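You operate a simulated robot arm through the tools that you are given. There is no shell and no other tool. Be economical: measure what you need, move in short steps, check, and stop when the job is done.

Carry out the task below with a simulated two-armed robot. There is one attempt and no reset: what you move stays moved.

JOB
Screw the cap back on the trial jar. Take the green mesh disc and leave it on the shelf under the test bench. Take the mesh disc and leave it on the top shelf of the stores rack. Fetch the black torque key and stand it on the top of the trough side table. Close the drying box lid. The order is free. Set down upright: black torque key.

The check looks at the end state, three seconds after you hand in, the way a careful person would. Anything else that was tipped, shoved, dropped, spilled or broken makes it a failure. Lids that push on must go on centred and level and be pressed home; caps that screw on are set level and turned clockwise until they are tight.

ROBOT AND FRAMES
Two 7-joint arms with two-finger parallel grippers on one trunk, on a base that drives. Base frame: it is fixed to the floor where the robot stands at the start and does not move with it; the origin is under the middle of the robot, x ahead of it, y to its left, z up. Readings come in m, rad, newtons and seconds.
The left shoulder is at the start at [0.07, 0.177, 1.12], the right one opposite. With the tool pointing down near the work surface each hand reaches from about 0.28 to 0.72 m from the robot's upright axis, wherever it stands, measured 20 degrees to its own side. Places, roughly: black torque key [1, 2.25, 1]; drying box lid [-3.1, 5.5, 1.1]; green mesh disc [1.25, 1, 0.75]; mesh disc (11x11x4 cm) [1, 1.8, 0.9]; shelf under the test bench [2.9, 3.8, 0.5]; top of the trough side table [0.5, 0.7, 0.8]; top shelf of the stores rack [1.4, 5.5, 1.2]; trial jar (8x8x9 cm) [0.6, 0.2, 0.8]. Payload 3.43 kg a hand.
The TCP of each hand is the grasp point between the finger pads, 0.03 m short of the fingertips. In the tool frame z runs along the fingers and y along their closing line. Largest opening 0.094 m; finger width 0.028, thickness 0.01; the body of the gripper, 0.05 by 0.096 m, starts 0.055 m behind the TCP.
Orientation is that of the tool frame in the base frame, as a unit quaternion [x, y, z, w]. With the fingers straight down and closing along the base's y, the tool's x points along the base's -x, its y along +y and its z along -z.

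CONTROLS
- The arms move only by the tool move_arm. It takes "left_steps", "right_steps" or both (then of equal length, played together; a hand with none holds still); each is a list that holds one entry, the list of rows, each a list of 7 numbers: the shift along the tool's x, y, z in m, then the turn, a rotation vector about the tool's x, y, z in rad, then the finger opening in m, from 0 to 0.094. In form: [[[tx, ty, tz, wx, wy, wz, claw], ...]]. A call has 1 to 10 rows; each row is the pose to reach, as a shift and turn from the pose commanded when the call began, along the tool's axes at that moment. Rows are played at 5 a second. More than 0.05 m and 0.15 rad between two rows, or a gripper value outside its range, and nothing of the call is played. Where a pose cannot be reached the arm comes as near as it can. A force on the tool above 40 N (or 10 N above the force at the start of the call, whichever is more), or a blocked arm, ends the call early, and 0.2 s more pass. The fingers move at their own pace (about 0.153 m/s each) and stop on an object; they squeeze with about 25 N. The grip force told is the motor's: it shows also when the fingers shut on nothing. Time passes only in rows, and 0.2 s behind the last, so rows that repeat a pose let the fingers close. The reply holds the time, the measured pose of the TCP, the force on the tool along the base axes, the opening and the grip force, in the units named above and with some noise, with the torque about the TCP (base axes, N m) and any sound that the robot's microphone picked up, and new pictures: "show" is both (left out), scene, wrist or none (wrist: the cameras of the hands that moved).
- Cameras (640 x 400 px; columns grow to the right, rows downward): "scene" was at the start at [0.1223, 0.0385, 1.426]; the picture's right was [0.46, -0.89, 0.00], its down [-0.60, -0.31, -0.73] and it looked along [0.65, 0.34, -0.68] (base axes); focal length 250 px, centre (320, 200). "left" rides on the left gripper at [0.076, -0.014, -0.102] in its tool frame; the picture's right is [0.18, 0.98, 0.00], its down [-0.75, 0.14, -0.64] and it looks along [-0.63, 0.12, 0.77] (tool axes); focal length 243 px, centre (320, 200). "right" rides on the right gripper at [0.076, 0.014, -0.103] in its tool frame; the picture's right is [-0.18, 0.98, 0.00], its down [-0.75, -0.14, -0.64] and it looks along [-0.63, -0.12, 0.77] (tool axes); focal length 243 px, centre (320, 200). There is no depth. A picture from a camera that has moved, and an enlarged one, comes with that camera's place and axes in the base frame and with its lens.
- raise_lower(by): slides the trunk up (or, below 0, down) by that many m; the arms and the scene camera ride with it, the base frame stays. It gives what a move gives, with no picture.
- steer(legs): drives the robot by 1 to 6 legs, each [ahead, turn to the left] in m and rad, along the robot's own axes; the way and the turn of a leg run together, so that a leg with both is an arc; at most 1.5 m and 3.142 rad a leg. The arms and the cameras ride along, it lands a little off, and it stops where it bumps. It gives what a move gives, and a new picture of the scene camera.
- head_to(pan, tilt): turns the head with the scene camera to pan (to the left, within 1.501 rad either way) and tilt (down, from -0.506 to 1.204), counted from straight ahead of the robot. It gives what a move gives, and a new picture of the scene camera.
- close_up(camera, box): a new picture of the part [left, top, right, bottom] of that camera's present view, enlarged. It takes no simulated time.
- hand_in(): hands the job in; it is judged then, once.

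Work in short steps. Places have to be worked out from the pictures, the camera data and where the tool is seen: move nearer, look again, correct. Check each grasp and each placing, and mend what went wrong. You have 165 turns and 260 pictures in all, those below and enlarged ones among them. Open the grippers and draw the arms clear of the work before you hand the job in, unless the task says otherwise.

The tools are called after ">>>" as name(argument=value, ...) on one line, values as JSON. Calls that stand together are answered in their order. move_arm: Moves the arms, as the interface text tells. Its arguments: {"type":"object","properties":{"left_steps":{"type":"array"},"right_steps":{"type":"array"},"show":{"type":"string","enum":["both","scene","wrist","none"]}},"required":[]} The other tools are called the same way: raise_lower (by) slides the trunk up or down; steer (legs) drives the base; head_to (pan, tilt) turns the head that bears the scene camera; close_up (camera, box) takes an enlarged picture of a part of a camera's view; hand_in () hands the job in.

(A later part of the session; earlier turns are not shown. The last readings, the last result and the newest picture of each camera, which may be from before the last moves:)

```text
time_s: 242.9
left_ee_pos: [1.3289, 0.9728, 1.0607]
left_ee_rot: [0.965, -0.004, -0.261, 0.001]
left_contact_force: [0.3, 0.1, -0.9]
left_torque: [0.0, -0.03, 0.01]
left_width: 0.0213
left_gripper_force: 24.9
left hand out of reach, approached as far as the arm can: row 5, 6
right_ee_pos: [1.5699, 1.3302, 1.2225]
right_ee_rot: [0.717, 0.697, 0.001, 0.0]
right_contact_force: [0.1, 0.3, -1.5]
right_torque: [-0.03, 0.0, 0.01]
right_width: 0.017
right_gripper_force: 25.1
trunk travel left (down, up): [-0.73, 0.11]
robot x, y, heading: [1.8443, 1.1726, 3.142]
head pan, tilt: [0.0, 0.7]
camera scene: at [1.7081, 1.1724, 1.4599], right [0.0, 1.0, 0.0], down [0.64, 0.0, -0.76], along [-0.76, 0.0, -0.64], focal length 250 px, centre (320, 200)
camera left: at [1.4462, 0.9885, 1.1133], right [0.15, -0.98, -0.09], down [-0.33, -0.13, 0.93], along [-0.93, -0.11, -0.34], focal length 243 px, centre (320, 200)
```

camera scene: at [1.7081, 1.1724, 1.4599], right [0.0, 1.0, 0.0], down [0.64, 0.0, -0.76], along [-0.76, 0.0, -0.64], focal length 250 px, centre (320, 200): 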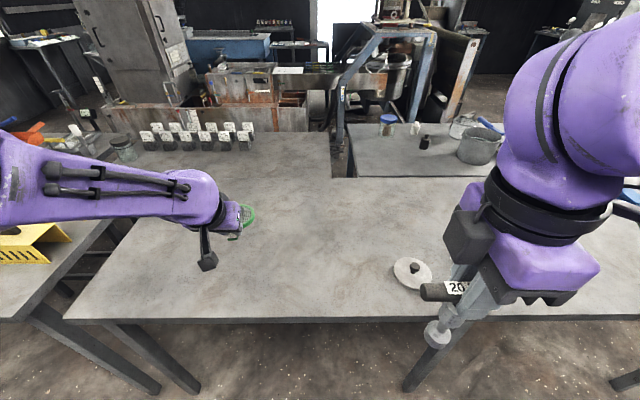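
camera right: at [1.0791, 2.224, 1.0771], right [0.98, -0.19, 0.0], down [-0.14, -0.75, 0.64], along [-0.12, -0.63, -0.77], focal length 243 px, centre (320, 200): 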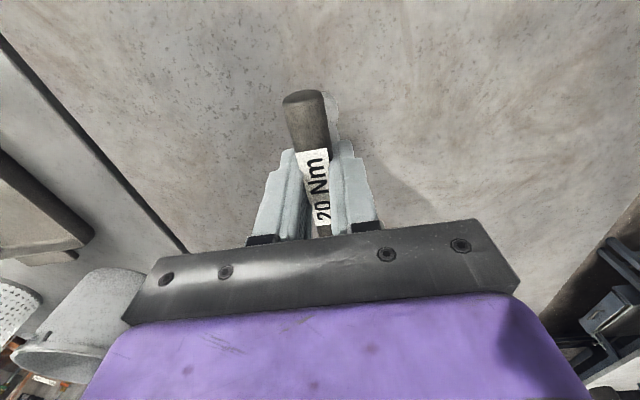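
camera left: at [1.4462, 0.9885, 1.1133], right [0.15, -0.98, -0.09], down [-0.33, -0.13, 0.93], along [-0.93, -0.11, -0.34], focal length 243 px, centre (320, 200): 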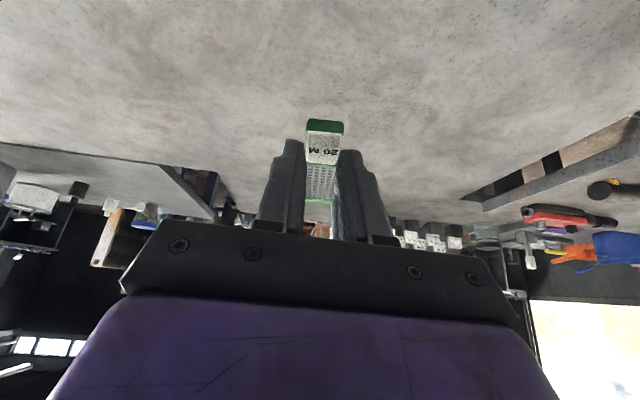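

The disc is held level. Now to the test bench: turn north, drive up, and turn east to face the bench.

>>> steer(legs=[[0, -1.57], [1.5, 0], [0.9, 0], [0, -1.57]])

>>> head_to(pan=0.2, tilt=0.75)

```text
time_s: 262.2
left_ee_pos: [2.2995, 3.7672, 1.0614]
left_ee_rot: [-0.007, 0.965, 0.004, 0.26]
left_contact_force: [0.5, 0.7, -0.9]
left_torque: [0.0, 0.05, -0.02]
left_width: 0.0209
left_gripper_force: 24.8
right_ee_pos: [2.0676, 3.4045, 1.2226]
right_ee_rot: [-0.706, 0.708, -0.001, -0.001]
right_contact_force: [-0.6, 0.8, -1.5]
right_torque: [-0.01, -0.02, 0.0]
right_width: 0.0173
right_gripper_force: 25.3
trunk travel left (down, up): [-0.73, 0.11]
robot x, y, heading: [1.7917, 3.5559, 0.027]
head pan, tilt: [0.0, 0.7]
camera scene: at [1.9216, 3.5597, 1.4599], right [0.02, -1.0, 0.0], down [-0.64, -0.02, -0.76], along [0.76, 0.02, -0.64], focal length 250 px, centre (320, 200)
```

scene: 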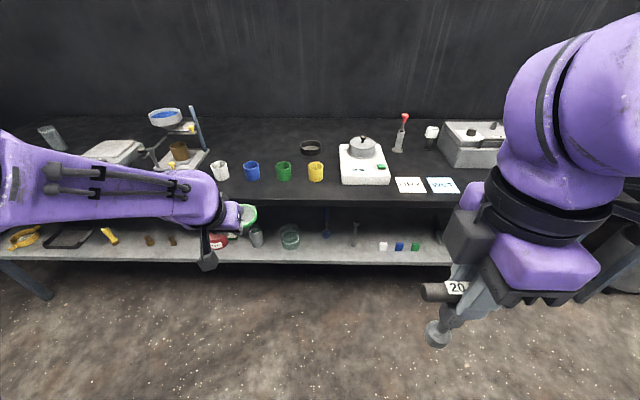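

```text
time_s: 263.0
left_ee_pos: [2.298, 3.7675, 1.0622]
left_ee_rot: [-0.008, 0.965, 0.004, 0.261]
left_contact_force: [-0.1, 0.1, -0.5]
left_torque: [0.01, 0.05, 0.0]
left_width: 0.0211
left_gripper_force: 25.2
right_ee_pos: [2.0663, 3.4052, 1.2229]
right_ee_rot: [-0.706, 0.708, -0.001, 0.0]
right_contact_force: [-0.4, 0.5, -0.7]
right_torque: [0.0, 0.0, -0.01]
right_width: 0.017
right_gripper_force: 25.0
trunk travel left (down, up): [-0.73, 0.11]
robot x, y, heading: [1.7862, 3.5539, 0.022]
head pan, tilt: [0.201, 0.75]
camera scene: at [1.9175, 3.5758, 1.4557], right [0.22, -0.98, 0.0], down [-0.67, -0.15, -0.73], along [0.71, 0.16, -0.68], focal length 250 px, centre (320, 200)
```

scene: 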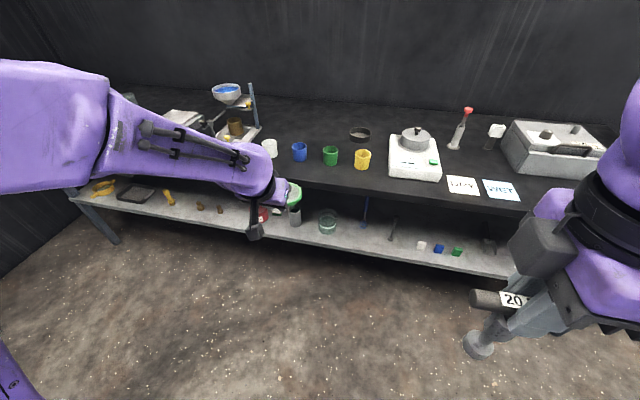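

I'll zoom on the shelf to choose a free spot near its front.

>>> close_up(camera="scene", box=[240, 170, 520, 290])

>>> close_up(camera="scene", box=[60, 150, 300, 260])

```text
2.29 times, centred on (380, 230) of scene
camera zoom: at [1.9175, 3.5758, 1.4557], right [0.22, -0.98, 0.0], down [-0.67, -0.15, -0.73], along [0.71, 0.16, -0.68], focal length 572 px, centre (183, 131)
```

zoom: 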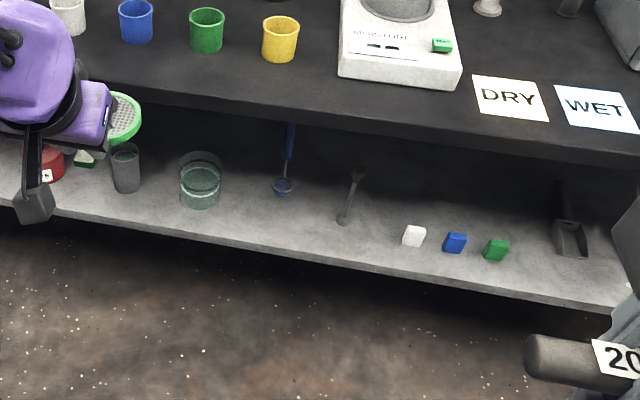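

```text
2.67 times, centred on (180, 205) of scene
camera zoom: at [1.9175, 3.5758, 1.4557], right [0.22, -0.98, 0.0], down [-0.67, -0.15, -0.73], along [0.71, 0.16, -0.68], focal length 668 px, centre (693, 187)
```

zoom: 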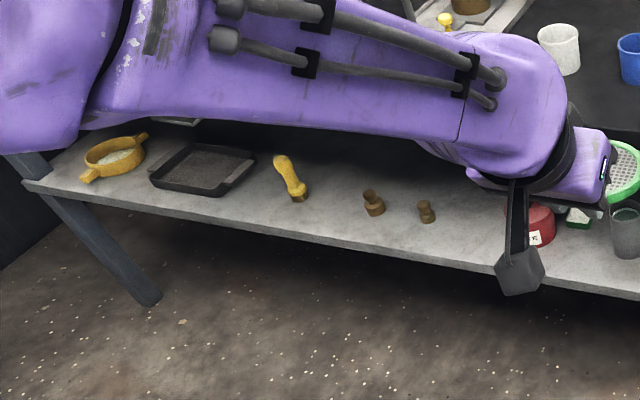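

The widest gap is between the small brown pieces and the red pot, around y≈4.21. I'll move the robot north about 0.45 m and closer to the bench, then lower the trunk.

>>> steer(legs=[[0, 1.55], [0.45, 0], [0, -1.57], [0.2, 0]])

>>> raise_lower(by=-0.38)

>>> head_to(pan=0.35, tilt=0.6)

```text
time_s: 274.4
left_ee_pos: [2.4979, 4.2232, 1.0629]
left_ee_rot: [-0.012, 0.965, 0.005, 0.262]
left_contact_force: [0.6, -0.1, -0.4]
left_torque: [-0.01, 0.04, -0.02]
left_width: 0.021
left_gripper_force: 25.0
right_ee_pos: [2.2685, 3.8568, 1.2235]
right_ee_rot: [0.71, -0.704, 0.001, 0.0]
right_contact_force: [-0.8, -0.8, -1.1]
right_torque: [-0.03, 0.02, 0.02]
right_width: 0.017
right_gripper_force: 25.1
trunk travel left (down, up): [-0.73, 0.11]
robot x, y, heading: [1.9899, 4.0078, 0.034]
head pan, tilt: [0.201, 0.75]
camera scene: at [2.1173, 4.028, 1.4559], right [0.23, -0.97, 0.0], down [-0.66, -0.16, -0.73], along [0.71, 0.17, -0.68], focal length 250 px, centre (320, 200)
```

scene: 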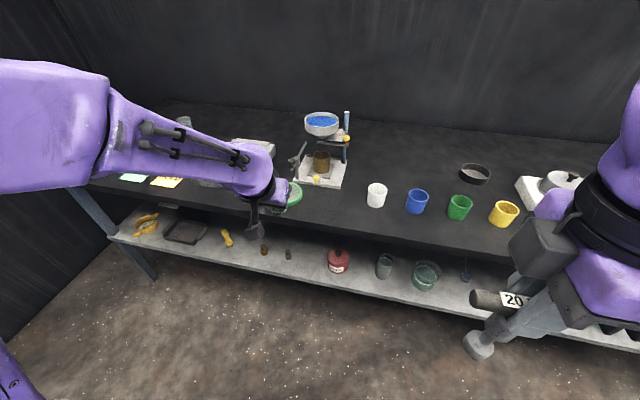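

```text
time_s: 278.0
left_ee_pos: [2.4984, 4.2235, 0.6835]
left_ee_rot: [-0.011, 0.965, 0.005, 0.26]
left_contact_force: [0.3, 0.1, -0.1]
left_torque: [0.0, 0.04, -0.02]
left_width: 0.0209
left_gripper_force: 25.7
right_ee_pos: [2.2693, 3.8589, 0.8428]
right_ee_rot: [0.709, -0.705, 0.002, 0.0]
right_contact_force: [-0.4, 0.6, -1.0]
right_torque: [-0.01, -0.06, 0.02]
right_width: 0.0173
right_gripper_force: 25.1
trunk travel left (down, up): [-0.35, 0.49]
robot x, y, heading: [1.9898, 4.0045, 0.032]
head pan, tilt: [0.201, 0.75]
```

```text
time_s: 278.7
left_ee_pos: [2.4986, 4.2237, 0.6816]
left_ee_rot: [-0.012, 0.966, 0.005, 0.26]
left_contact_force: [-0.2, -1.1, -1.0]
left_torque: [0.0, 0.03, 0.0]
left_width: 0.0211
left_gripper_force: 24.9
right_ee_pos: [2.2703, 3.859, 0.8421]
right_ee_rot: [0.709, -0.705, 0.001, 0.0]
right_contact_force: [0.5, -0.2, -0.3]
right_torque: [-0.02, 0.03, 0.0]
right_width: 0.0173
right_gripper_force: 25.4
trunk travel left (down, up): [-0.35, 0.49]
robot x, y, heading: [1.9887, 4.0076, 0.033]
head pan, tilt: [0.351, 0.6]
camera scene: at [2.1199, 4.0419, 1.0885], right [0.37, -0.93, 0.0], down [-0.52, -0.21, -0.82], along [0.76, 0.31, -0.57], focal length 250 px, centre (320, 200)
```

scene: 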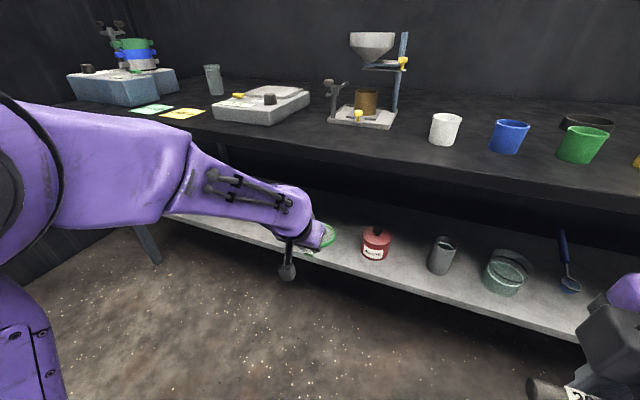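

The disc is just outside the shelf opening. I'll look with the left wrist camera and zoom in to locate the shelf edge.

>>> close_up(camera="left", box=[0, 0, 640, 400])

>>> close_up(camera="scene", box=[220, 170, 420, 310])

```text
1.00 times, centred on (320, 200) of left
camera zoom: at [2.3816, 4.2075, 0.7333], right [-0.18, 0.98, -0.09], down [0.32, 0.15, 0.93], along [0.93, 0.14, -0.34], focal length 243 px, centre (320, 200)
```

zoom: 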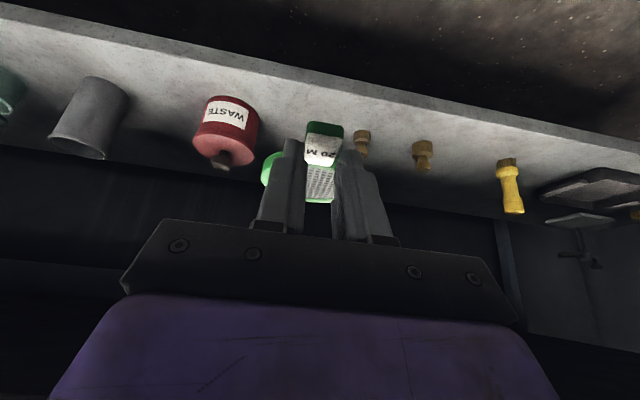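

```text
2.86 times, centred on (320, 240) of scene
camera zoom: at [2.1199, 4.0419, 1.0885], right [0.37, -0.93, 0.0], down [-0.52, -0.21, -0.82], along [0.76, 0.31, -0.57], focal length 715 px, centre (320, 86)
```

zoom: 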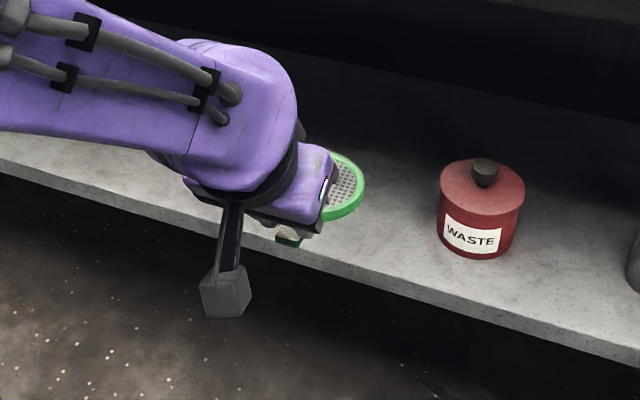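

The gap centre is at y≈4.22, matching the hand. I'll move forward 10 cm with the disc a bit lower, keeping clear height over the shelf.

>>> move_arm(left_steps=[[[-0.024, 0, 0.025, 0, 0, 0, 0], [-0.048, 0, 0.05, 0, 0, 0, 0], [-0.072, 0, 0.076, 0, 0, 0, 0]]], show="wrist")

>>> close_up(camera="scene", box=[220, 170, 420, 310])

```text
time_s: 279.5
left_ee_pos: [2.6001, 4.2251, 0.6522]
left_ee_rot: [-0.011, 0.965, 0.005, 0.261]
left_contact_force: [0.4, 0.3, -1.2]
left_torque: [-0.01, 0.04, 0.01]
left_width: 0.0211
left_gripper_force: 24.9
right_ee_pos: [2.2699, 3.8574, 0.8425]
right_ee_rot: [0.709, -0.705, 0.0, 0.001]
right_contact_force: [-0.8, 0.2, -1.2]
right_torque: [0.0, 0.01, 0.0]
right_width: 0.0172
right_gripper_force: 25.1
trunk travel left (down, up): [-0.35, 0.49]
robot x, y, heading: [1.9872, 4.006, 0.032]
head pan, tilt: [0.351, 0.6]
camera left: at [2.4841, 4.2095, 0.7031], right [-0.18, 0.98, -0.09], down [0.33, 0.15, 0.93], along [0.93, 0.14, -0.35], focal length 243 px, centre (320, 200)
```

left: 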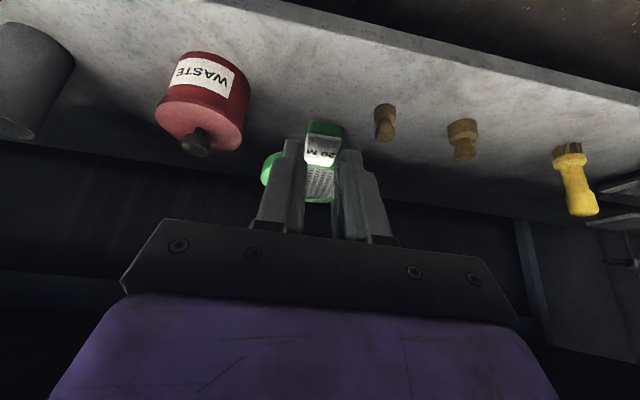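

```text
2.86 times, centred on (320, 240) of scene
camera zoom: at [2.1208, 4.0421, 1.0884], right [0.37, -0.93, 0.0], down [-0.52, -0.21, -0.82], along [0.76, 0.31, -0.57], focal length 715 px, centre (320, 86)
```

zoom: 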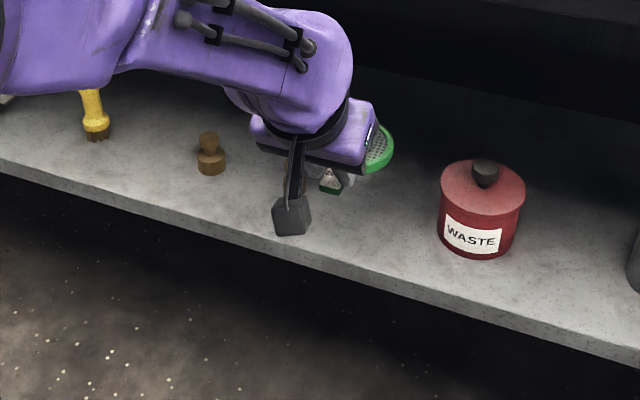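

Triangulation puts the shelf at z≈0.485, with its front at x≈2.635 and the brown piece at y 4.29+. I'll go forward 6 cm, shift right 1 cm, then descend most of the way.

>>> move_arm(left_steps=[[[-0.026, -0.005, 0.015, 0, 0, 0, 0], [-0.052, -0.01, 0.03, 0, 0, 0, 0], [-0.034, -0.01, 0.061, 0, 0, 0, 0], [-0.015, -0.01, 0.095, 0, 0, 0, 0], [0.0, -0.01, 0.121, 0, 0, 0, 0]]], show="wrist")

>>> close_up(camera="scene", box=[220, 170, 420, 310])

```text
time_s: 280.7
left_ee_pos: [2.6625, 4.2194, 0.5476]
left_ee_rot: [-0.012, 0.966, 0.005, 0.26]
left_contact_force: [0.0, 0.6, -0.2]
left_torque: [-0.03, 0.04, 0.0]
left_width: 0.0208
left_gripper_force: 24.7
right_ee_pos: [2.2696, 3.8588, 0.8434]
right_ee_rot: [0.71, -0.704, 0.0, 0.0]
right_contact_force: [-0.5, 0.6, -1.8]
right_torque: [-0.01, 0.0, 0.0]
right_width: 0.0171
right_gripper_force: 24.5
trunk travel left (down, up): [-0.35, 0.49]
robot x, y, heading: [1.9882, 4.0105, 0.035]
head pan, tilt: [0.351, 0.6]
camera left: at [2.5457, 4.2025, 0.5988], right [-0.18, 0.98, -0.09], down [0.32, 0.15, 0.93], along [0.93, 0.14, -0.34], focal length 243 px, centre (320, 200)
```

left: 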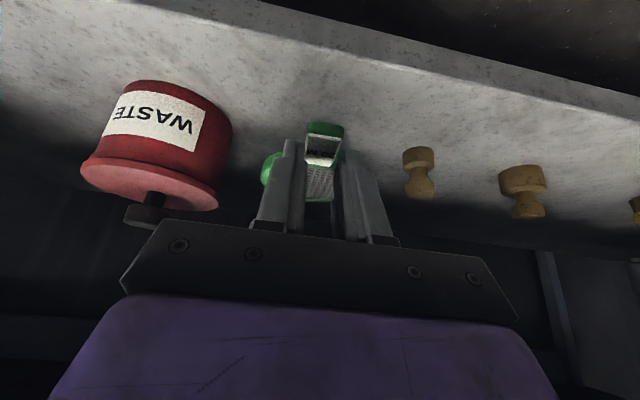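

```text
2.86 times, centred on (320, 240) of scene
camera zoom: at [2.1202, 4.0421, 1.0886], right [0.37, -0.93, 0.0], down [-0.52, -0.21, -0.82], along [0.76, 0.31, -0.57], focal length 715 px, centre (320, 86)
```

zoom: 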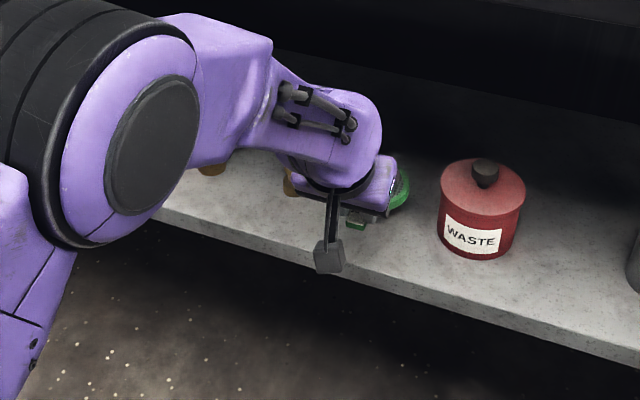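

Clear on both sides, with no contact. I'll lower gently until it touches the shelf.

>>> move_arm(left_steps=[[[0.005, 0, 0.0087, 0, 0, 0, 0], [0.0085, 0, 0.0147, 0, 0, 0, 0], [0.011, 0, 0.019, 0, 0, 0, 0], [0.0135, 0, 0.0234, 0, 0, 0, 0]]], show="none")

```text
time_s: 281.7
left_ee_pos: [2.6609, 4.2172, 0.5203]
left_ee_rot: [-0.011, 0.965, 0.006, 0.261]
left_contact_force: [-0.1, 0.2, -0.4]
left_torque: [-0.02, 0.0, 0.01]
left_width: 0.021
left_gripper_force: 24.9
right_ee_pos: [2.2706, 3.8572, 0.8421]
right_ee_rot: [0.71, -0.705, 0.001, 0.001]
right_contact_force: [0.9, -0.5, -1.5]
right_torque: [0.03, -0.04, 0.01]
right_width: 0.017
right_gripper_force: 25.2
trunk travel left (down, up): [-0.35, 0.49]
robot x, y, heading: [1.985, 4.0071, 0.028]
head pan, tilt: [0.351, 0.6]
```

>>> move_arm(left_steps=[[[0.002, 0, 0.0035, 0, 0, 0, 0], [0.004, 0, 0.007, 0, 0, 0, 0], [0.006, 0, 0.0104, 0, 0, 0, 0], [0.008, 0, 0.0139, 0, 0, 0, 0]]], show="wrist")

```text
time_s: 282.7
left_ee_pos: [2.6608, 4.2186, 0.5039]
left_ee_rot: [-0.012, 0.965, 0.005, 0.26]
left_contact_force: [-0.1, 0.1, -0.7]
left_torque: [-0.01, 0.06, -0.01]
left_width: 0.021
left_gripper_force: 24.5
right_ee_pos: [2.2691, 3.8573, 0.8422]
right_ee_rot: [0.709, -0.705, 0.001, 0.001]
right_contact_force: [0.5, 1.0, -2.2]
right_torque: [0.01, -0.02, 0.03]
right_width: 0.0173
right_gripper_force: 24.8
trunk travel left (down, up): [-0.35, 0.49]
robot x, y, heading: [1.9882, 4.0109, 0.036]
head pan, tilt: [0.351, 0.6]
camera left: at [2.5432, 4.203, 0.5552], right [-0.18, 0.98, -0.09], down [0.32, 0.15, 0.93], along [0.93, 0.14, -0.34], focal length 243 px, centre (320, 200)
```

left: 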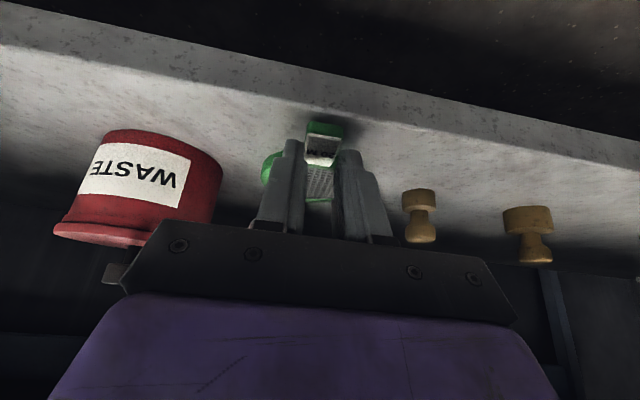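

There's still no contact, so the shelf is lower, around 0.45. The tab is right at the front edge, so I'll move 4 cm further in before lowering more.

>>> move_arm(left_steps=[[[-0.022, 0, 0.003, 0, 0, 0, 0], [-0.0396, 0, 0.0113, 0, 0, 0, 0], [-0.0296, 0, 0.0286, 0, 0, 0, 0]]], show="wrist")

>>> close_up(camera="scene", box=[220, 170, 420, 310])

```text
time_s: 283.5
left_ee_pos: [2.7038, 4.2196, 0.5015]
left_ee_rot: [-0.012, 0.964, 0.006, 0.265]
left_contact_force: [0.4, 1.4, 19.1]
left_torque: [0.04, 0.08, 0.0]
left_width: 0.0209
left_gripper_force: 24.7
right_ee_pos: [2.2675, 3.8573, 0.8431]
right_ee_rot: [0.71, -0.704, 0.001, -0.001]
right_contact_force: [-0.2, -0.2, -2.7]
right_torque: [0.02, 0.0, 0.01]
right_width: 0.0173
right_gripper_force: 24.8
trunk travel left (down, up): [-0.35, 0.49]
robot x, y, heading: [1.9865, 4.0082, 0.032]
head pan, tilt: [0.351, 0.6]
camera left: at [2.5855, 4.2038, 0.5507], right [-0.18, 0.98, -0.09], down [0.31, 0.15, 0.94], along [0.93, 0.14, -0.33], focal length 243 px, centre (320, 200)
```

left: 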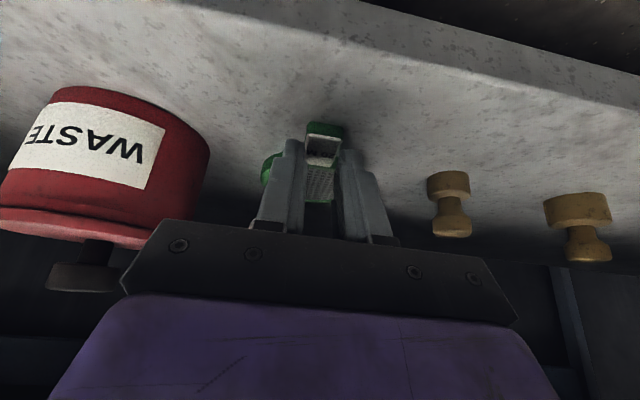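

```text
2.86 times, centred on (320, 240) of scene
camera zoom: at [2.1172, 4.0412, 1.0895], right [0.37, -0.93, 0.0], down [-0.52, -0.21, -0.83], along [0.77, 0.31, -0.56], focal length 715 px, centre (320, 86)
```

zoom: 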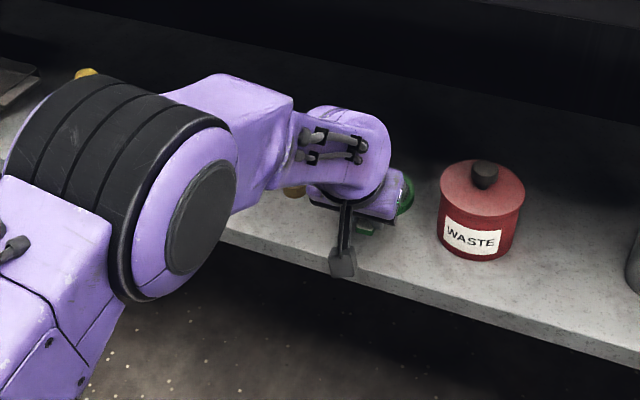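

It made contact at 19 N and the disc is fully on the shelf. I'll ease off, open, and back out along the tool axis.

>>> move_arm(left_steps=[[[-0.0025, 0, -0.0043, 0, 0, 0, 0], [-0.0025, 0, -0.0043, 0, 0, 0, 0.03], [-0.0025, 0, -0.0043, 0, 0, 0, 0.05], [-0.0025, 0, -0.0043, 0, 0, 0, 0.05], [-0.0025, 0, -0.035, 0, 0, 0, 0.05], [-0.0025, 0, -0.065, 0, 0, 0, 0.05], [0.03, 0, -0.09, 0, 0, 0, 0.05], [0.07, 0, -0.11, 0, 0, 0, 0.05]]], show="wrist")

>>> close_up(camera="scene", box=[220, 170, 420, 310])

```text
time_s: 285.3
left_ee_pos: [2.5857, 4.2148, 0.5549]
left_ee_rot: [-0.012, 0.965, 0.006, 0.261]
left_contact_force: [0.2, 0.7, 0.0]
left_torque: [-0.03, -0.01, 0.02]
left_width: 0.0501
left_gripper_force: 0.2
right_ee_pos: [2.269, 3.8564, 0.842]
right_ee_rot: [0.71, -0.704, 0.001, -0.001]
right_contact_force: [-0.8, -0.6, -0.9]
right_torque: [-0.03, -0.01, -0.01]
right_width: 0.0172
right_gripper_force: 24.4
trunk travel left (down, up): [-0.35, 0.49]
robot x, y, heading: [1.9909, 4.0089, 0.035]
head pan, tilt: [0.351, 0.6]
camera left: at [2.4686, 4.1988, 0.6062], right [-0.18, 0.98, -0.09], down [0.32, 0.15, 0.94], along [0.93, 0.14, -0.34], focal length 243 px, centre (320, 200)
```

left: 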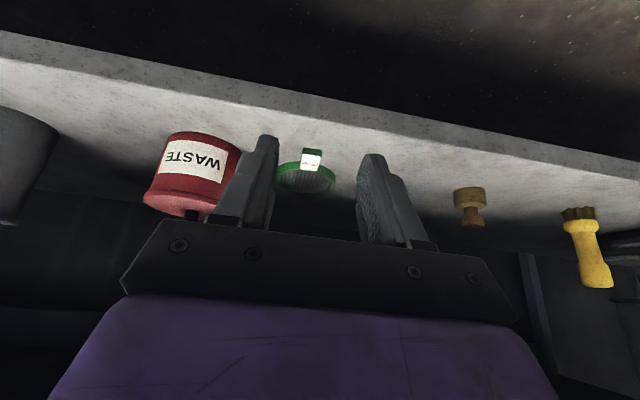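

```text
2.86 times, centred on (320, 240) of scene
camera zoom: at [2.1194, 4.0419, 1.0887], right [0.37, -0.93, 0.0], down [-0.52, -0.21, -0.83], along [0.77, 0.31, -0.56], focal length 715 px, centre (320, 86)
```

zoom: 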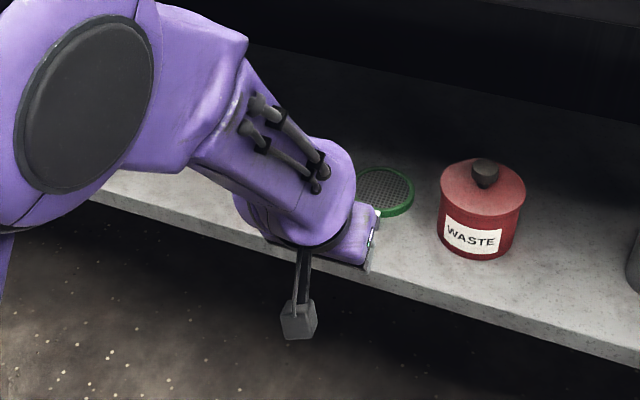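

The disc lies flat on the shelf. I'll reverse, raise the trunk and check that the neighbours are undisturbed.

>>> steer(legs=[[-0.4, 0]])

>>> raise_lower(by=0.35)

>>> close_up(camera="scene", box=[180, 110, 480, 300])

```text
time_s: 287.9
left_ee_pos: [2.1794, 4.2056, 0.5553]
left_ee_rot: [-0.016, 0.965, 0.006, 0.261]
left_contact_force: [0.1, -0.8, 0.5]
left_torque: [-0.03, 0.0, 0.0]
left_width: 0.0499
left_gripper_force: 0.1
right_ee_pos: [1.866, 3.8443, 0.8417]
right_ee_rot: [0.713, -0.701, 0.001, -0.001]
right_contact_force: [-0.8, -0.6, -1.2]
right_torque: [-0.01, 0.0, -0.01]
right_width: 0.0169
right_gripper_force: 24.7
trunk travel left (down, up): [-0.35, 0.49]
robot x, y, heading: [1.5855, 3.9913, 0.038]
head pan, tilt: [0.351, 0.6]
camera scene: at [1.7149, 4.0281, 1.0887], right [0.38, -0.92, 0.0], down [-0.52, -0.22, -0.83], along [0.76, 0.32, -0.56], focal length 250 px, centre (320, 200)
```

scene: 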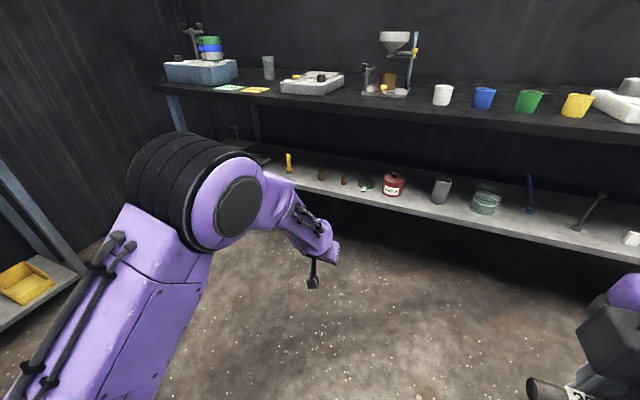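

```text
time_s: 291.3
left_ee_pos: [2.1808, 4.2054, 0.9044]
left_ee_rot: [-0.016, 0.965, 0.006, 0.261]
left_contact_force: [0.0, -0.3, 1.1]
left_torque: [0.0, 0.02, 0.02]
left_width: 0.0499
left_gripper_force: 0.1
right_ee_pos: [1.8663, 3.8464, 1.1919]
right_ee_rot: [0.713, -0.701, 0.001, 0.001]
right_contact_force: [-0.5, 0.2, -1.9]
right_torque: [0.0, 0.02, 0.01]
right_width: 0.0171
right_gripper_force: 25.0
trunk travel left (down, up): [-0.7, 0.14]
robot x, y, heading: [1.59, 3.9919, 0.042]
head pan, tilt: [0.351, 0.6]
```

```text
2.11 times, centred on (330, 205) of scene
camera zoom: at [1.7156, 4.0281, 1.4385], right [0.38, -0.92, 0.0], down [-0.52, -0.22, -0.82], along [0.76, 0.32, -0.57], focal length 527 px, centre (299, 190)
```

zoom: 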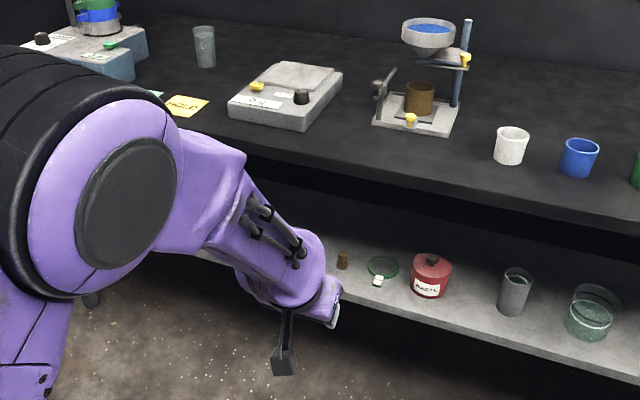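

All neighbours are standing and the green disc is in place. I'll fold the left hand back to its home pose for driving.

>>> move_arm(left_steps=[[[-0.01, 0, -0.035, 0, 0.0, 0, 0.05], [-0.01, 0, -0.075, 0, 0.07, 0, 0.05], [0.0, 0, -0.115, 0, 0.15, 0, 0.05], [0.01, 0, -0.155, 0, 0.23, 0, 0.05], [0.02, 0, -0.195, 0, 0.31, 0, 0.05], [0.03, 0, -0.235, 0, 0.39, 0, 0.05], [0.04, 0, -0.265, 0, 0.46, 0, 0.05], [0.046, 0, -0.28, 0, 0.52, 0, 0.05]]], show="none")

>>> steer(legs=[[0, 3.1], [1.5, 0], [0.65, 0]])

>>> head_to(pan=0.7, tilt=0.4)

```text
time_s: 293.1
left_ee_pos: [2.001, 4.1981, 1.1245]
left_ee_rot: [-0.017, 1.0, 0.003, 0.004]
left_contact_force: [0.6, 0.5, -1.0]
left_torque: [-0.01, -0.01, 0.0]
left_width: 0.05
left_gripper_force: 0.0
right_ee_pos: [1.8671, 3.8451, 1.1924]
right_ee_rot: [0.713, -0.702, 0.0, -0.001]
right_contact_force: [0.1, -0.3, -2.2]
right_torque: [0.01, -0.01, 0.0]
right_width: 0.0171
right_gripper_force: 24.4
trunk travel left (down, up): [-0.7, 0.14]
robot x, y, heading: [1.585, 3.9935, 0.04]
head pan, tilt: [0.351, 0.6]
```

```text
time_s: 310.8
left_ee_pos: [-0.9969, 4.0456, 1.1233]
left_ee_rot: [0.999, -0.052, -0.005, 0.001]
left_contact_force: [0.2, 0.6, -0.8]
left_torque: [-0.03, 0.02, 0.02]
left_width: 0.0505
left_gripper_force: 0.1
right_ee_pos: [-0.8158, 4.3767, 1.1919]
right_ee_rot: [0.749, 0.663, 0.0, -0.001]
right_contact_force: [-1.2, 0.5, -2.3]
right_torque: [0.01, -0.04, -0.01]
right_width: 0.0172
right_gripper_force: 25.1
trunk travel left (down, up): [-0.7, 0.14]
robot x, y, heading: [-0.5559, 4.1926, 3.046]
head pan, tilt: [0.351, 0.6]
camera scene: at [-0.6939, 4.176, 1.4386], right [-0.25, 0.97, 0.0], down [0.55, 0.14, -0.83], along [-0.8, -0.21, -0.56], focal length 250 px, centre (320, 200)
```

scene: 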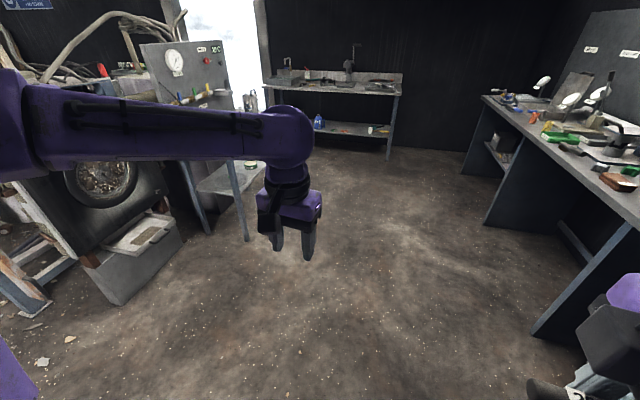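

```text
time_s: 311.6
left_ee_pos: [-0.9984, 4.0446, 1.1248]
left_ee_rot: [0.999, -0.051, -0.003, 0.002]
left_contact_force: [-0.2, -0.2, 0.2]
left_torque: [-0.01, 0.0, 0.02]
left_width: 0.0501
left_gripper_force: 0.1
right_ee_pos: [-0.8162, 4.3778, 1.1923]
right_ee_rot: [0.748, 0.663, 0.0, -0.001]
right_contact_force: [-0.8, 0.0, -1.8]
right_torque: [-0.04, -0.01, 0.01]
right_width: 0.0168
right_gripper_force: 25.1
trunk travel left (down, up): [-0.7, 0.14]
robot x, y, heading: [-0.5572, 4.1892, 3.046]
head pan, tilt: [0.7, 0.4]
camera scene: at [-0.6851, 4.1459, 1.4568], right [-0.57, 0.82, 0.0], down [0.32, 0.22, -0.92], along [-0.76, -0.52, -0.39], focal length 250 px, centre (320, 200)
```

scene: 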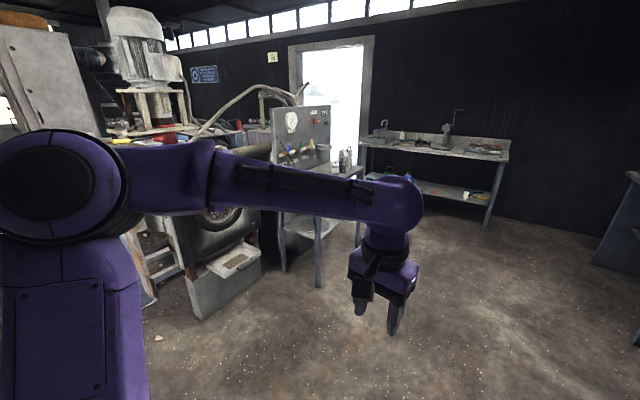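

The drying box should be on the bench to the north-west, and I'm near it. I'll look that way before driving further.

>>> head_to(pan=-0.4, tilt=0.3)

>>> close_up(camera="scene", box=[200, 60, 480, 240])

```text
time_s: 312.9
left_ee_pos: [-0.997, 4.045, 1.1241]
left_ee_rot: [0.999, -0.052, -0.004, 0.002]
left_contact_force: [-0.5, -0.3, 0.1]
left_torque: [0.0, 0.0, 0.01]
left_width: 0.0501
left_gripper_force: 0.0
right_ee_pos: [-0.8155, 4.3776, 1.1919]
right_ee_rot: [0.748, 0.663, 0.0, -0.003]
right_contact_force: [-0.4, -0.2, -1.4]
right_torque: [0.01, -0.01, 0.0]
right_width: 0.0172
right_gripper_force: 25.1
trunk travel left (down, up): [-0.7, 0.14]
robot x, y, heading: [-0.5595, 4.195, 3.045]
head pan, tilt: [-0.4, 0.3]
camera scene: at [-0.691, 4.2427, 1.4661], right [0.47, 0.88, 0.0], down [0.26, -0.14, -0.96], along [-0.84, 0.45, -0.3], focal length 250 px, centre (320, 200)
```

scene: 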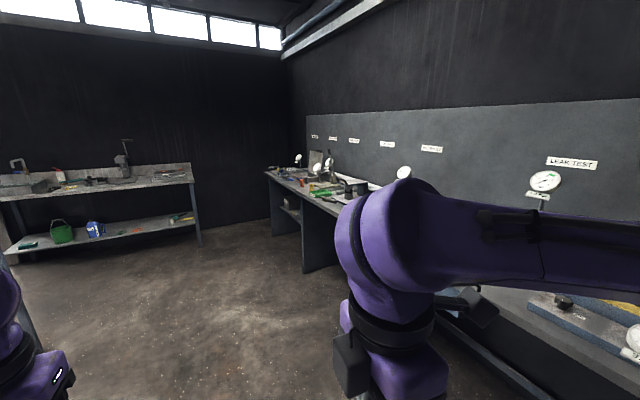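

```text
2.22 times, centred on (340, 150) of scene
camera zoom: at [-0.691, 4.2427, 1.4661], right [0.47, 0.88, 0.0], down [0.26, -0.14, -0.96], along [-0.84, 0.45, -0.3], focal length 556 px, centre (276, 311)
```

zoom: 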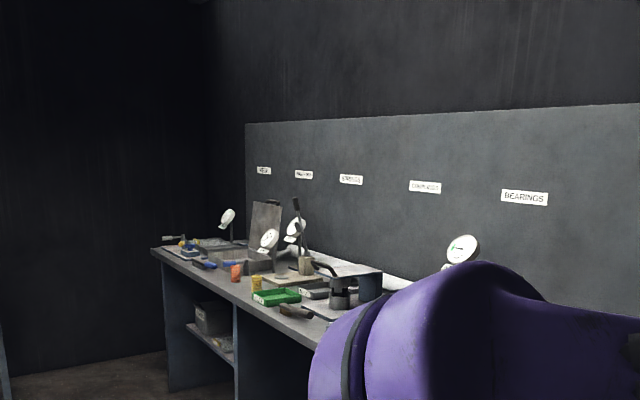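

The lid is the panel leaning open at about (-3.06, 5.5), near the bench's far end. Since the left hand is free, I'll close it now. I'll drive there and face it.

>>> steer(legs=[[1.5, 0], [0.8, 0], [0, -1.47]])

>>> head_to(pan=0.1, tilt=0.5)

```text
time_s: 328.1
left_ee_pos: [-3.0634, 4.8639, 1.1238]
left_ee_rot: [-0.695, 0.719, 0.004, 0.002]
left_contact_force: [0.3, 0.0, 0.8]
left_torque: [0.01, 0.02, 0.01]
left_width: 0.05
left_gripper_force: 0.1
right_ee_pos: [-2.7206, 4.7061, 1.192]
right_ee_rot: [1.0, -0.026, 0.001, -0.002]
right_contact_force: [0.5, 0.4, -1.5]
right_torque: [-0.01, 0.0, 0.0]
right_width: 0.0172
right_gripper_force: 24.7
trunk travel left (down, up): [-0.7, 0.14]
robot x, y, heading: [-2.8859, 4.4381, 1.545]
head pan, tilt: [-0.4, 0.3]
camera scene: at [-2.8476, 4.5707, 1.4661], right [0.91, -0.41, 0.0], down [-0.12, -0.27, -0.96], along [0.4, 0.87, -0.3], focal length 250 px, centre (320, 200)
```

scene: 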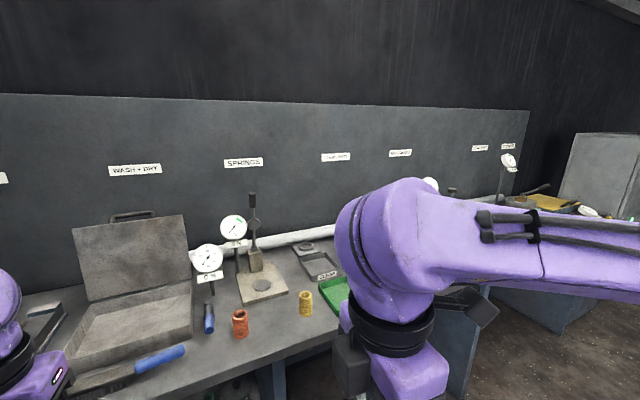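

```text
time_s: 329.0
left_ee_pos: [-3.0639, 4.8642, 1.1242]
left_ee_rot: [-0.695, 0.719, 0.003, 0.001]
left_contact_force: [0.7, -0.3, 0.3]
left_torque: [0.01, 0.01, 0.03]
left_width: 0.0497
left_gripper_force: 0.2
right_ee_pos: [-2.7203, 4.7067, 1.1928]
right_ee_rot: [1.0, -0.026, 0.002, 0.0]
right_contact_force: [0.0, 0.1, -1.9]
right_torque: [0.02, -0.01, 0.02]
right_width: 0.0171
right_gripper_force: 25.2
trunk travel left (down, up): [-0.7, 0.14]
robot x, y, heading: [-2.886, 4.4332, 1.548]
head pan, tilt: [0.099, 0.499]
camera scene: at [-2.8928, 4.5765, 1.4477], right [1.0, 0.07, 0.0], down [0.03, -0.48, -0.88], along [-0.06, 0.88, -0.48], focal length 250 px, centre (320, 200)
```

scene: 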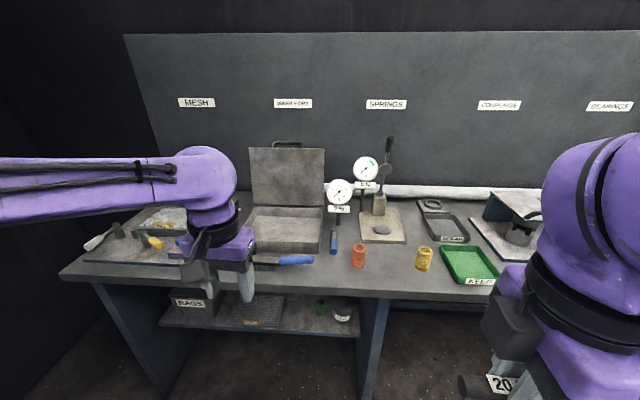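

The box's lid leans open against its hinge at the back, with a handle on the top edge. I'll raise the trunk and move closer so the left hand can reach behind it.

>>> raise_lower(by=0.13)

>>> steer(legs=[[0.33, 0]])

>>> close_up(camera="left", box=[0, 0, 640, 400])

```text
time_s: 330.6
left_ee_pos: [-3.0637, 4.8657, 1.2542]
left_ee_rot: [-0.695, 0.719, 0.004, 0.001]
left_contact_force: [-0.4, -0.5, -1.2]
left_torque: [-0.03, -0.03, 0.02]
left_width: 0.0501
left_gripper_force: 0.0
right_ee_pos: [-2.7208, 4.7067, 1.3219]
right_ee_rot: [1.0, -0.027, 0.0, -0.001]
right_contact_force: [0.3, 0.8, -1.9]
right_torque: [-0.03, 0.0, -0.01]
right_width: 0.0173
right_gripper_force: 25.2
trunk travel left (down, up): [-0.83, 0.01]
robot x, y, heading: [-2.8849, 4.4366, 1.545]
head pan, tilt: [0.099, 0.499]
```

```text
time_s: 332.7
left_ee_pos: [-3.0529, 5.1898, 1.2547]
left_ee_rot: [-0.694, 0.72, 0.005, 0.002]
left_contact_force: [0.5, 0.5, 0.1]
left_torque: [0.02, -0.01, 0.02]
left_width: 0.05
left_gripper_force: 0.0
right_ee_pos: [-2.7094, 5.029, 1.3227]
right_ee_rot: [1.0, -0.028, 0.001, -0.001]
right_contact_force: [-0.1, -0.6, -1.5]
right_torque: [0.03, 0.0, 0.01]
right_width: 0.0175
right_gripper_force: 25.5
trunk travel left (down, up): [-0.83, 0.01]
robot x, y, heading: [-2.8771, 4.7608, 1.544]
head pan, tilt: [0.099, 0.499]
camera scene: at [-2.8831, 4.9003, 1.5779], right [1.0, 0.07, 0.0], down [0.03, -0.48, -0.88], along [-0.06, 0.88, -0.48], focal length 250 px, centre (320, 200)
```

scene: 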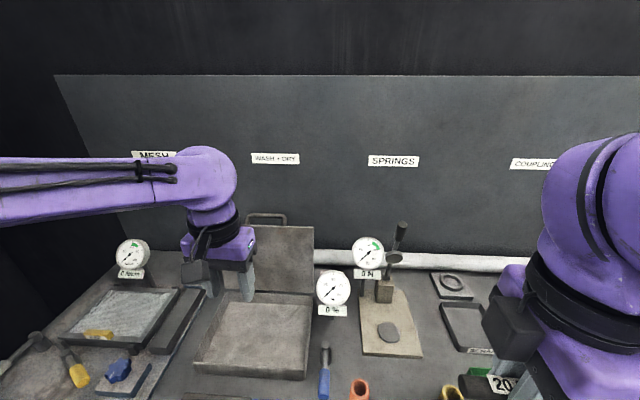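

```text
1.00 times, centred on (320, 200) of left
camera zoom: at [-3.0413, 5.1139, 1.3576], right [-0.99, -0.15, 0.0], down [-0.11, 0.75, 0.65], along [-0.1, 0.64, -0.76], focal length 243 px, centre (320, 200)
```

zoom: 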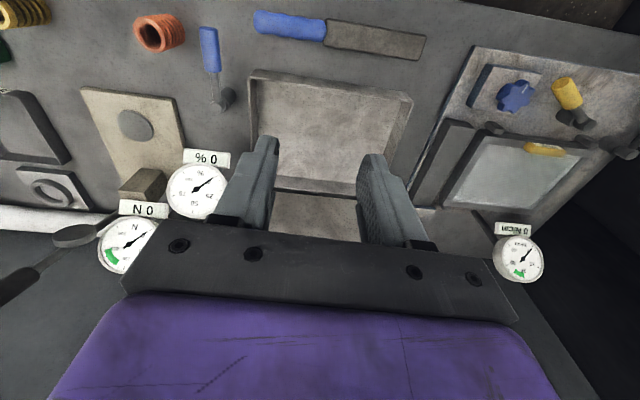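

Triangulated geometry: bench z≈0.86, hinge at (y 5.47, z 0.93), lid top edge at (y 5.51, z 1.16) leaning back about 11°, lid x from -3.20 to -2.95. I'll creep 13 cm closer to get the needed reach.

>>> steer(legs=[[0.13, 0]])

>>> move_arm(left_steps=[[[0, 0, -0.01, 0, 0, 0, 0.02], [-0.04, -0.015, -0.01, 0, 0, 0, 0.0], [-0.08, -0.03, -0.01, 0, 0, 0, 0.0], [-0.12, -0.045, -0.01, 0, 0, 0, 0.0], [-0.16, -0.06, -0.01, 0, 0, 0, 0.0], [-0.2, -0.07, -0.01, 0, 0, 0, 0.0], [-0.24, -0.07, -0.01, 0, 0, 0, 0.0]]], show="both")

```text
time_s: 334.0
left_ee_pos: [-3.0459, 5.3171, 1.2553]
left_ee_rot: [-0.691, 0.722, 0.005, 0.003]
left_contact_force: [0.9, -0.3, -0.5]
left_torque: [-0.04, -0.01, -0.03]
left_width: 0.0503
left_gripper_force: 0.0
right_ee_pos: [-2.7032, 5.1536, 1.3226]
right_ee_rot: [0.999, -0.032, 0.001, -0.002]
right_contact_force: [-0.3, 0.9, -1.8]
right_torque: [0.03, -0.03, 0.01]
right_width: 0.0168
right_gripper_force: 25.0
trunk travel left (down, up): [-0.83, 0.01]
robot x, y, heading: [-2.8735, 4.8839, 1.529]
head pan, tilt: [0.099, 0.499]
camera scene: at [-2.8778, 5.0261, 1.578], right [1.0, 0.06, 0.0], down [0.03, -0.48, -0.88], along [-0.05, 0.88, -0.48], focal length 250 px, centre (320, 200)
```

scene: 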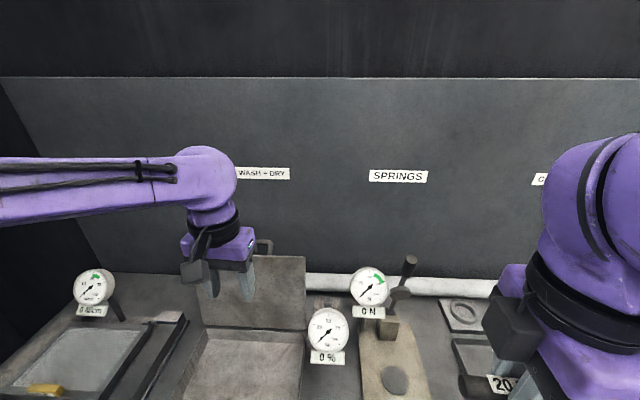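

```text
time_s: 335.6
left_ee_pos: [-2.9708, 5.5451, 1.2596]
left_ee_rot: [-0.691, 0.723, 0.003, 0.0]
left_contact_force: [0.2, -0.2, 0.2]
left_torque: [-0.02, -0.03, 0.0]
left_width: 0.0001
left_gripper_force: 24.9
left hand out of reach, approached as far as the arm can: row 7
right_ee_pos: [-2.7045, 5.1604, 1.3218]
right_ee_rot: [1.0, -0.031, 0.0, 0.001]
right_contact_force: [-1.0, -0.2, -1.0]
right_torque: [0.0, 0.02, -0.01]
right_width: 0.0169
right_gripper_force: 25.4
trunk travel left (down, up): [-0.83, 0.01]
robot x, y, heading: [-2.8716, 4.8873, 1.532]
head pan, tilt: [0.099, 0.499]
camera scene: at [-2.878, 5.0327, 1.5774], right [1.0, 0.06, 0.0], down [0.03, -0.48, -0.88], along [-0.05, 0.88, -0.48], focal length 250 px, centre (320, 200)
camera left: at [-2.9591, 5.4698, 1.3637], right [-0.99, -0.14, 0.0], down [-0.1, 0.76, 0.65], along [-0.09, 0.64, -0.76], focal length 243 px, centre (320, 200)
```

scene: 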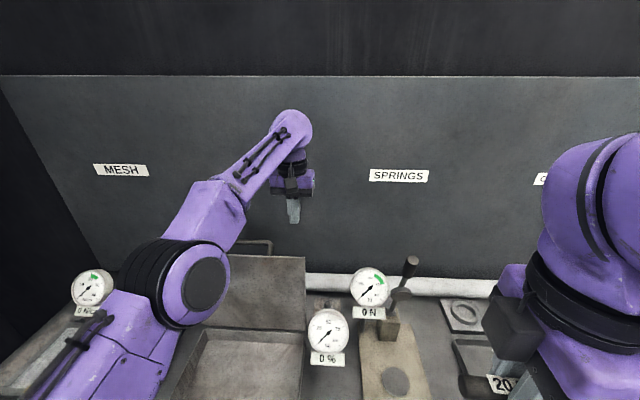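
left: 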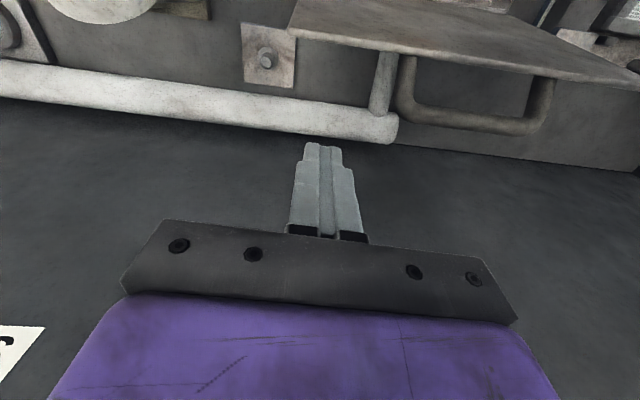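

The closed fingertips are just behind the lid, between its right edge and the handle. I'll shift 1.4 cm left and lower so they sit about 4.5 cm below the lid's top edge.

>>> move_arm(left_steps=[[[0, 0.014, 0.0, 0, 0, 0, 0.0], [0, 0.014, 0.04, 0, 0, 0, 0.0], [0, 0.014, 0.08, 0, 0, 0, 0.0], [0, 0.014, 0.12, 0, 0, 0, 0.0]]], show="both")

```text
time_s: 336.6
left_ee_pos: [-2.9839, 5.5452, 1.1457]
left_ee_rot: [-0.69, 0.723, 0.005, 0.003]
left_contact_force: [-0.4, 0.5, -0.2]
left_torque: [0.01, 0.0, 0.01]
left_width: 0.0
left_gripper_force: 24.5
right_ee_pos: [-2.7035, 5.1569, 1.3234]
right_ee_rot: [1.0, -0.03, 0.001, 0.0]
right_contact_force: [-0.8, -0.2, -1.5]
right_torque: [0.03, 0.0, 0.01]
right_width: 0.0171
right_gripper_force: 25.3
trunk travel left (down, up): [-0.83, 0.01]
robot x, y, heading: [-2.8743, 4.8885, 1.528]
head pan, tilt: [0.099, 0.499]
camera scene: at [-2.8778, 5.0299, 1.5776], right [1.0, 0.06, 0.0], down [0.03, -0.48, -0.88], along [-0.05, 0.88, -0.48], focal length 250 px, centre (320, 200)
camera left: at [-2.9722, 5.4695, 1.2481], right [-0.99, -0.14, 0.0], down [-0.1, 0.75, 0.65], along [-0.09, 0.64, -0.76], focal length 243 px, centre (320, 200)
```

scene: 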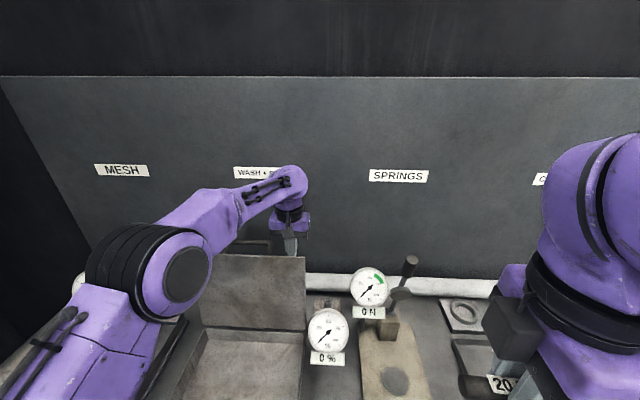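
left: 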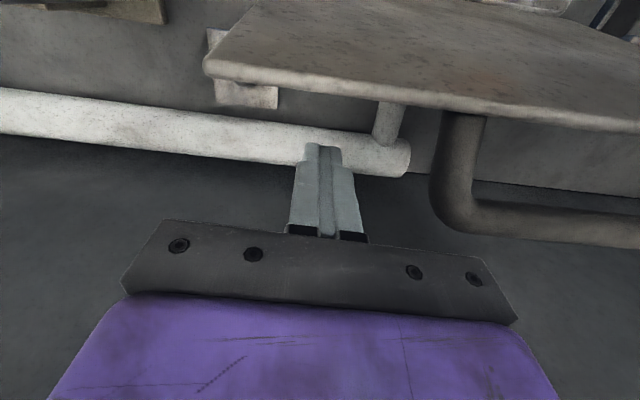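

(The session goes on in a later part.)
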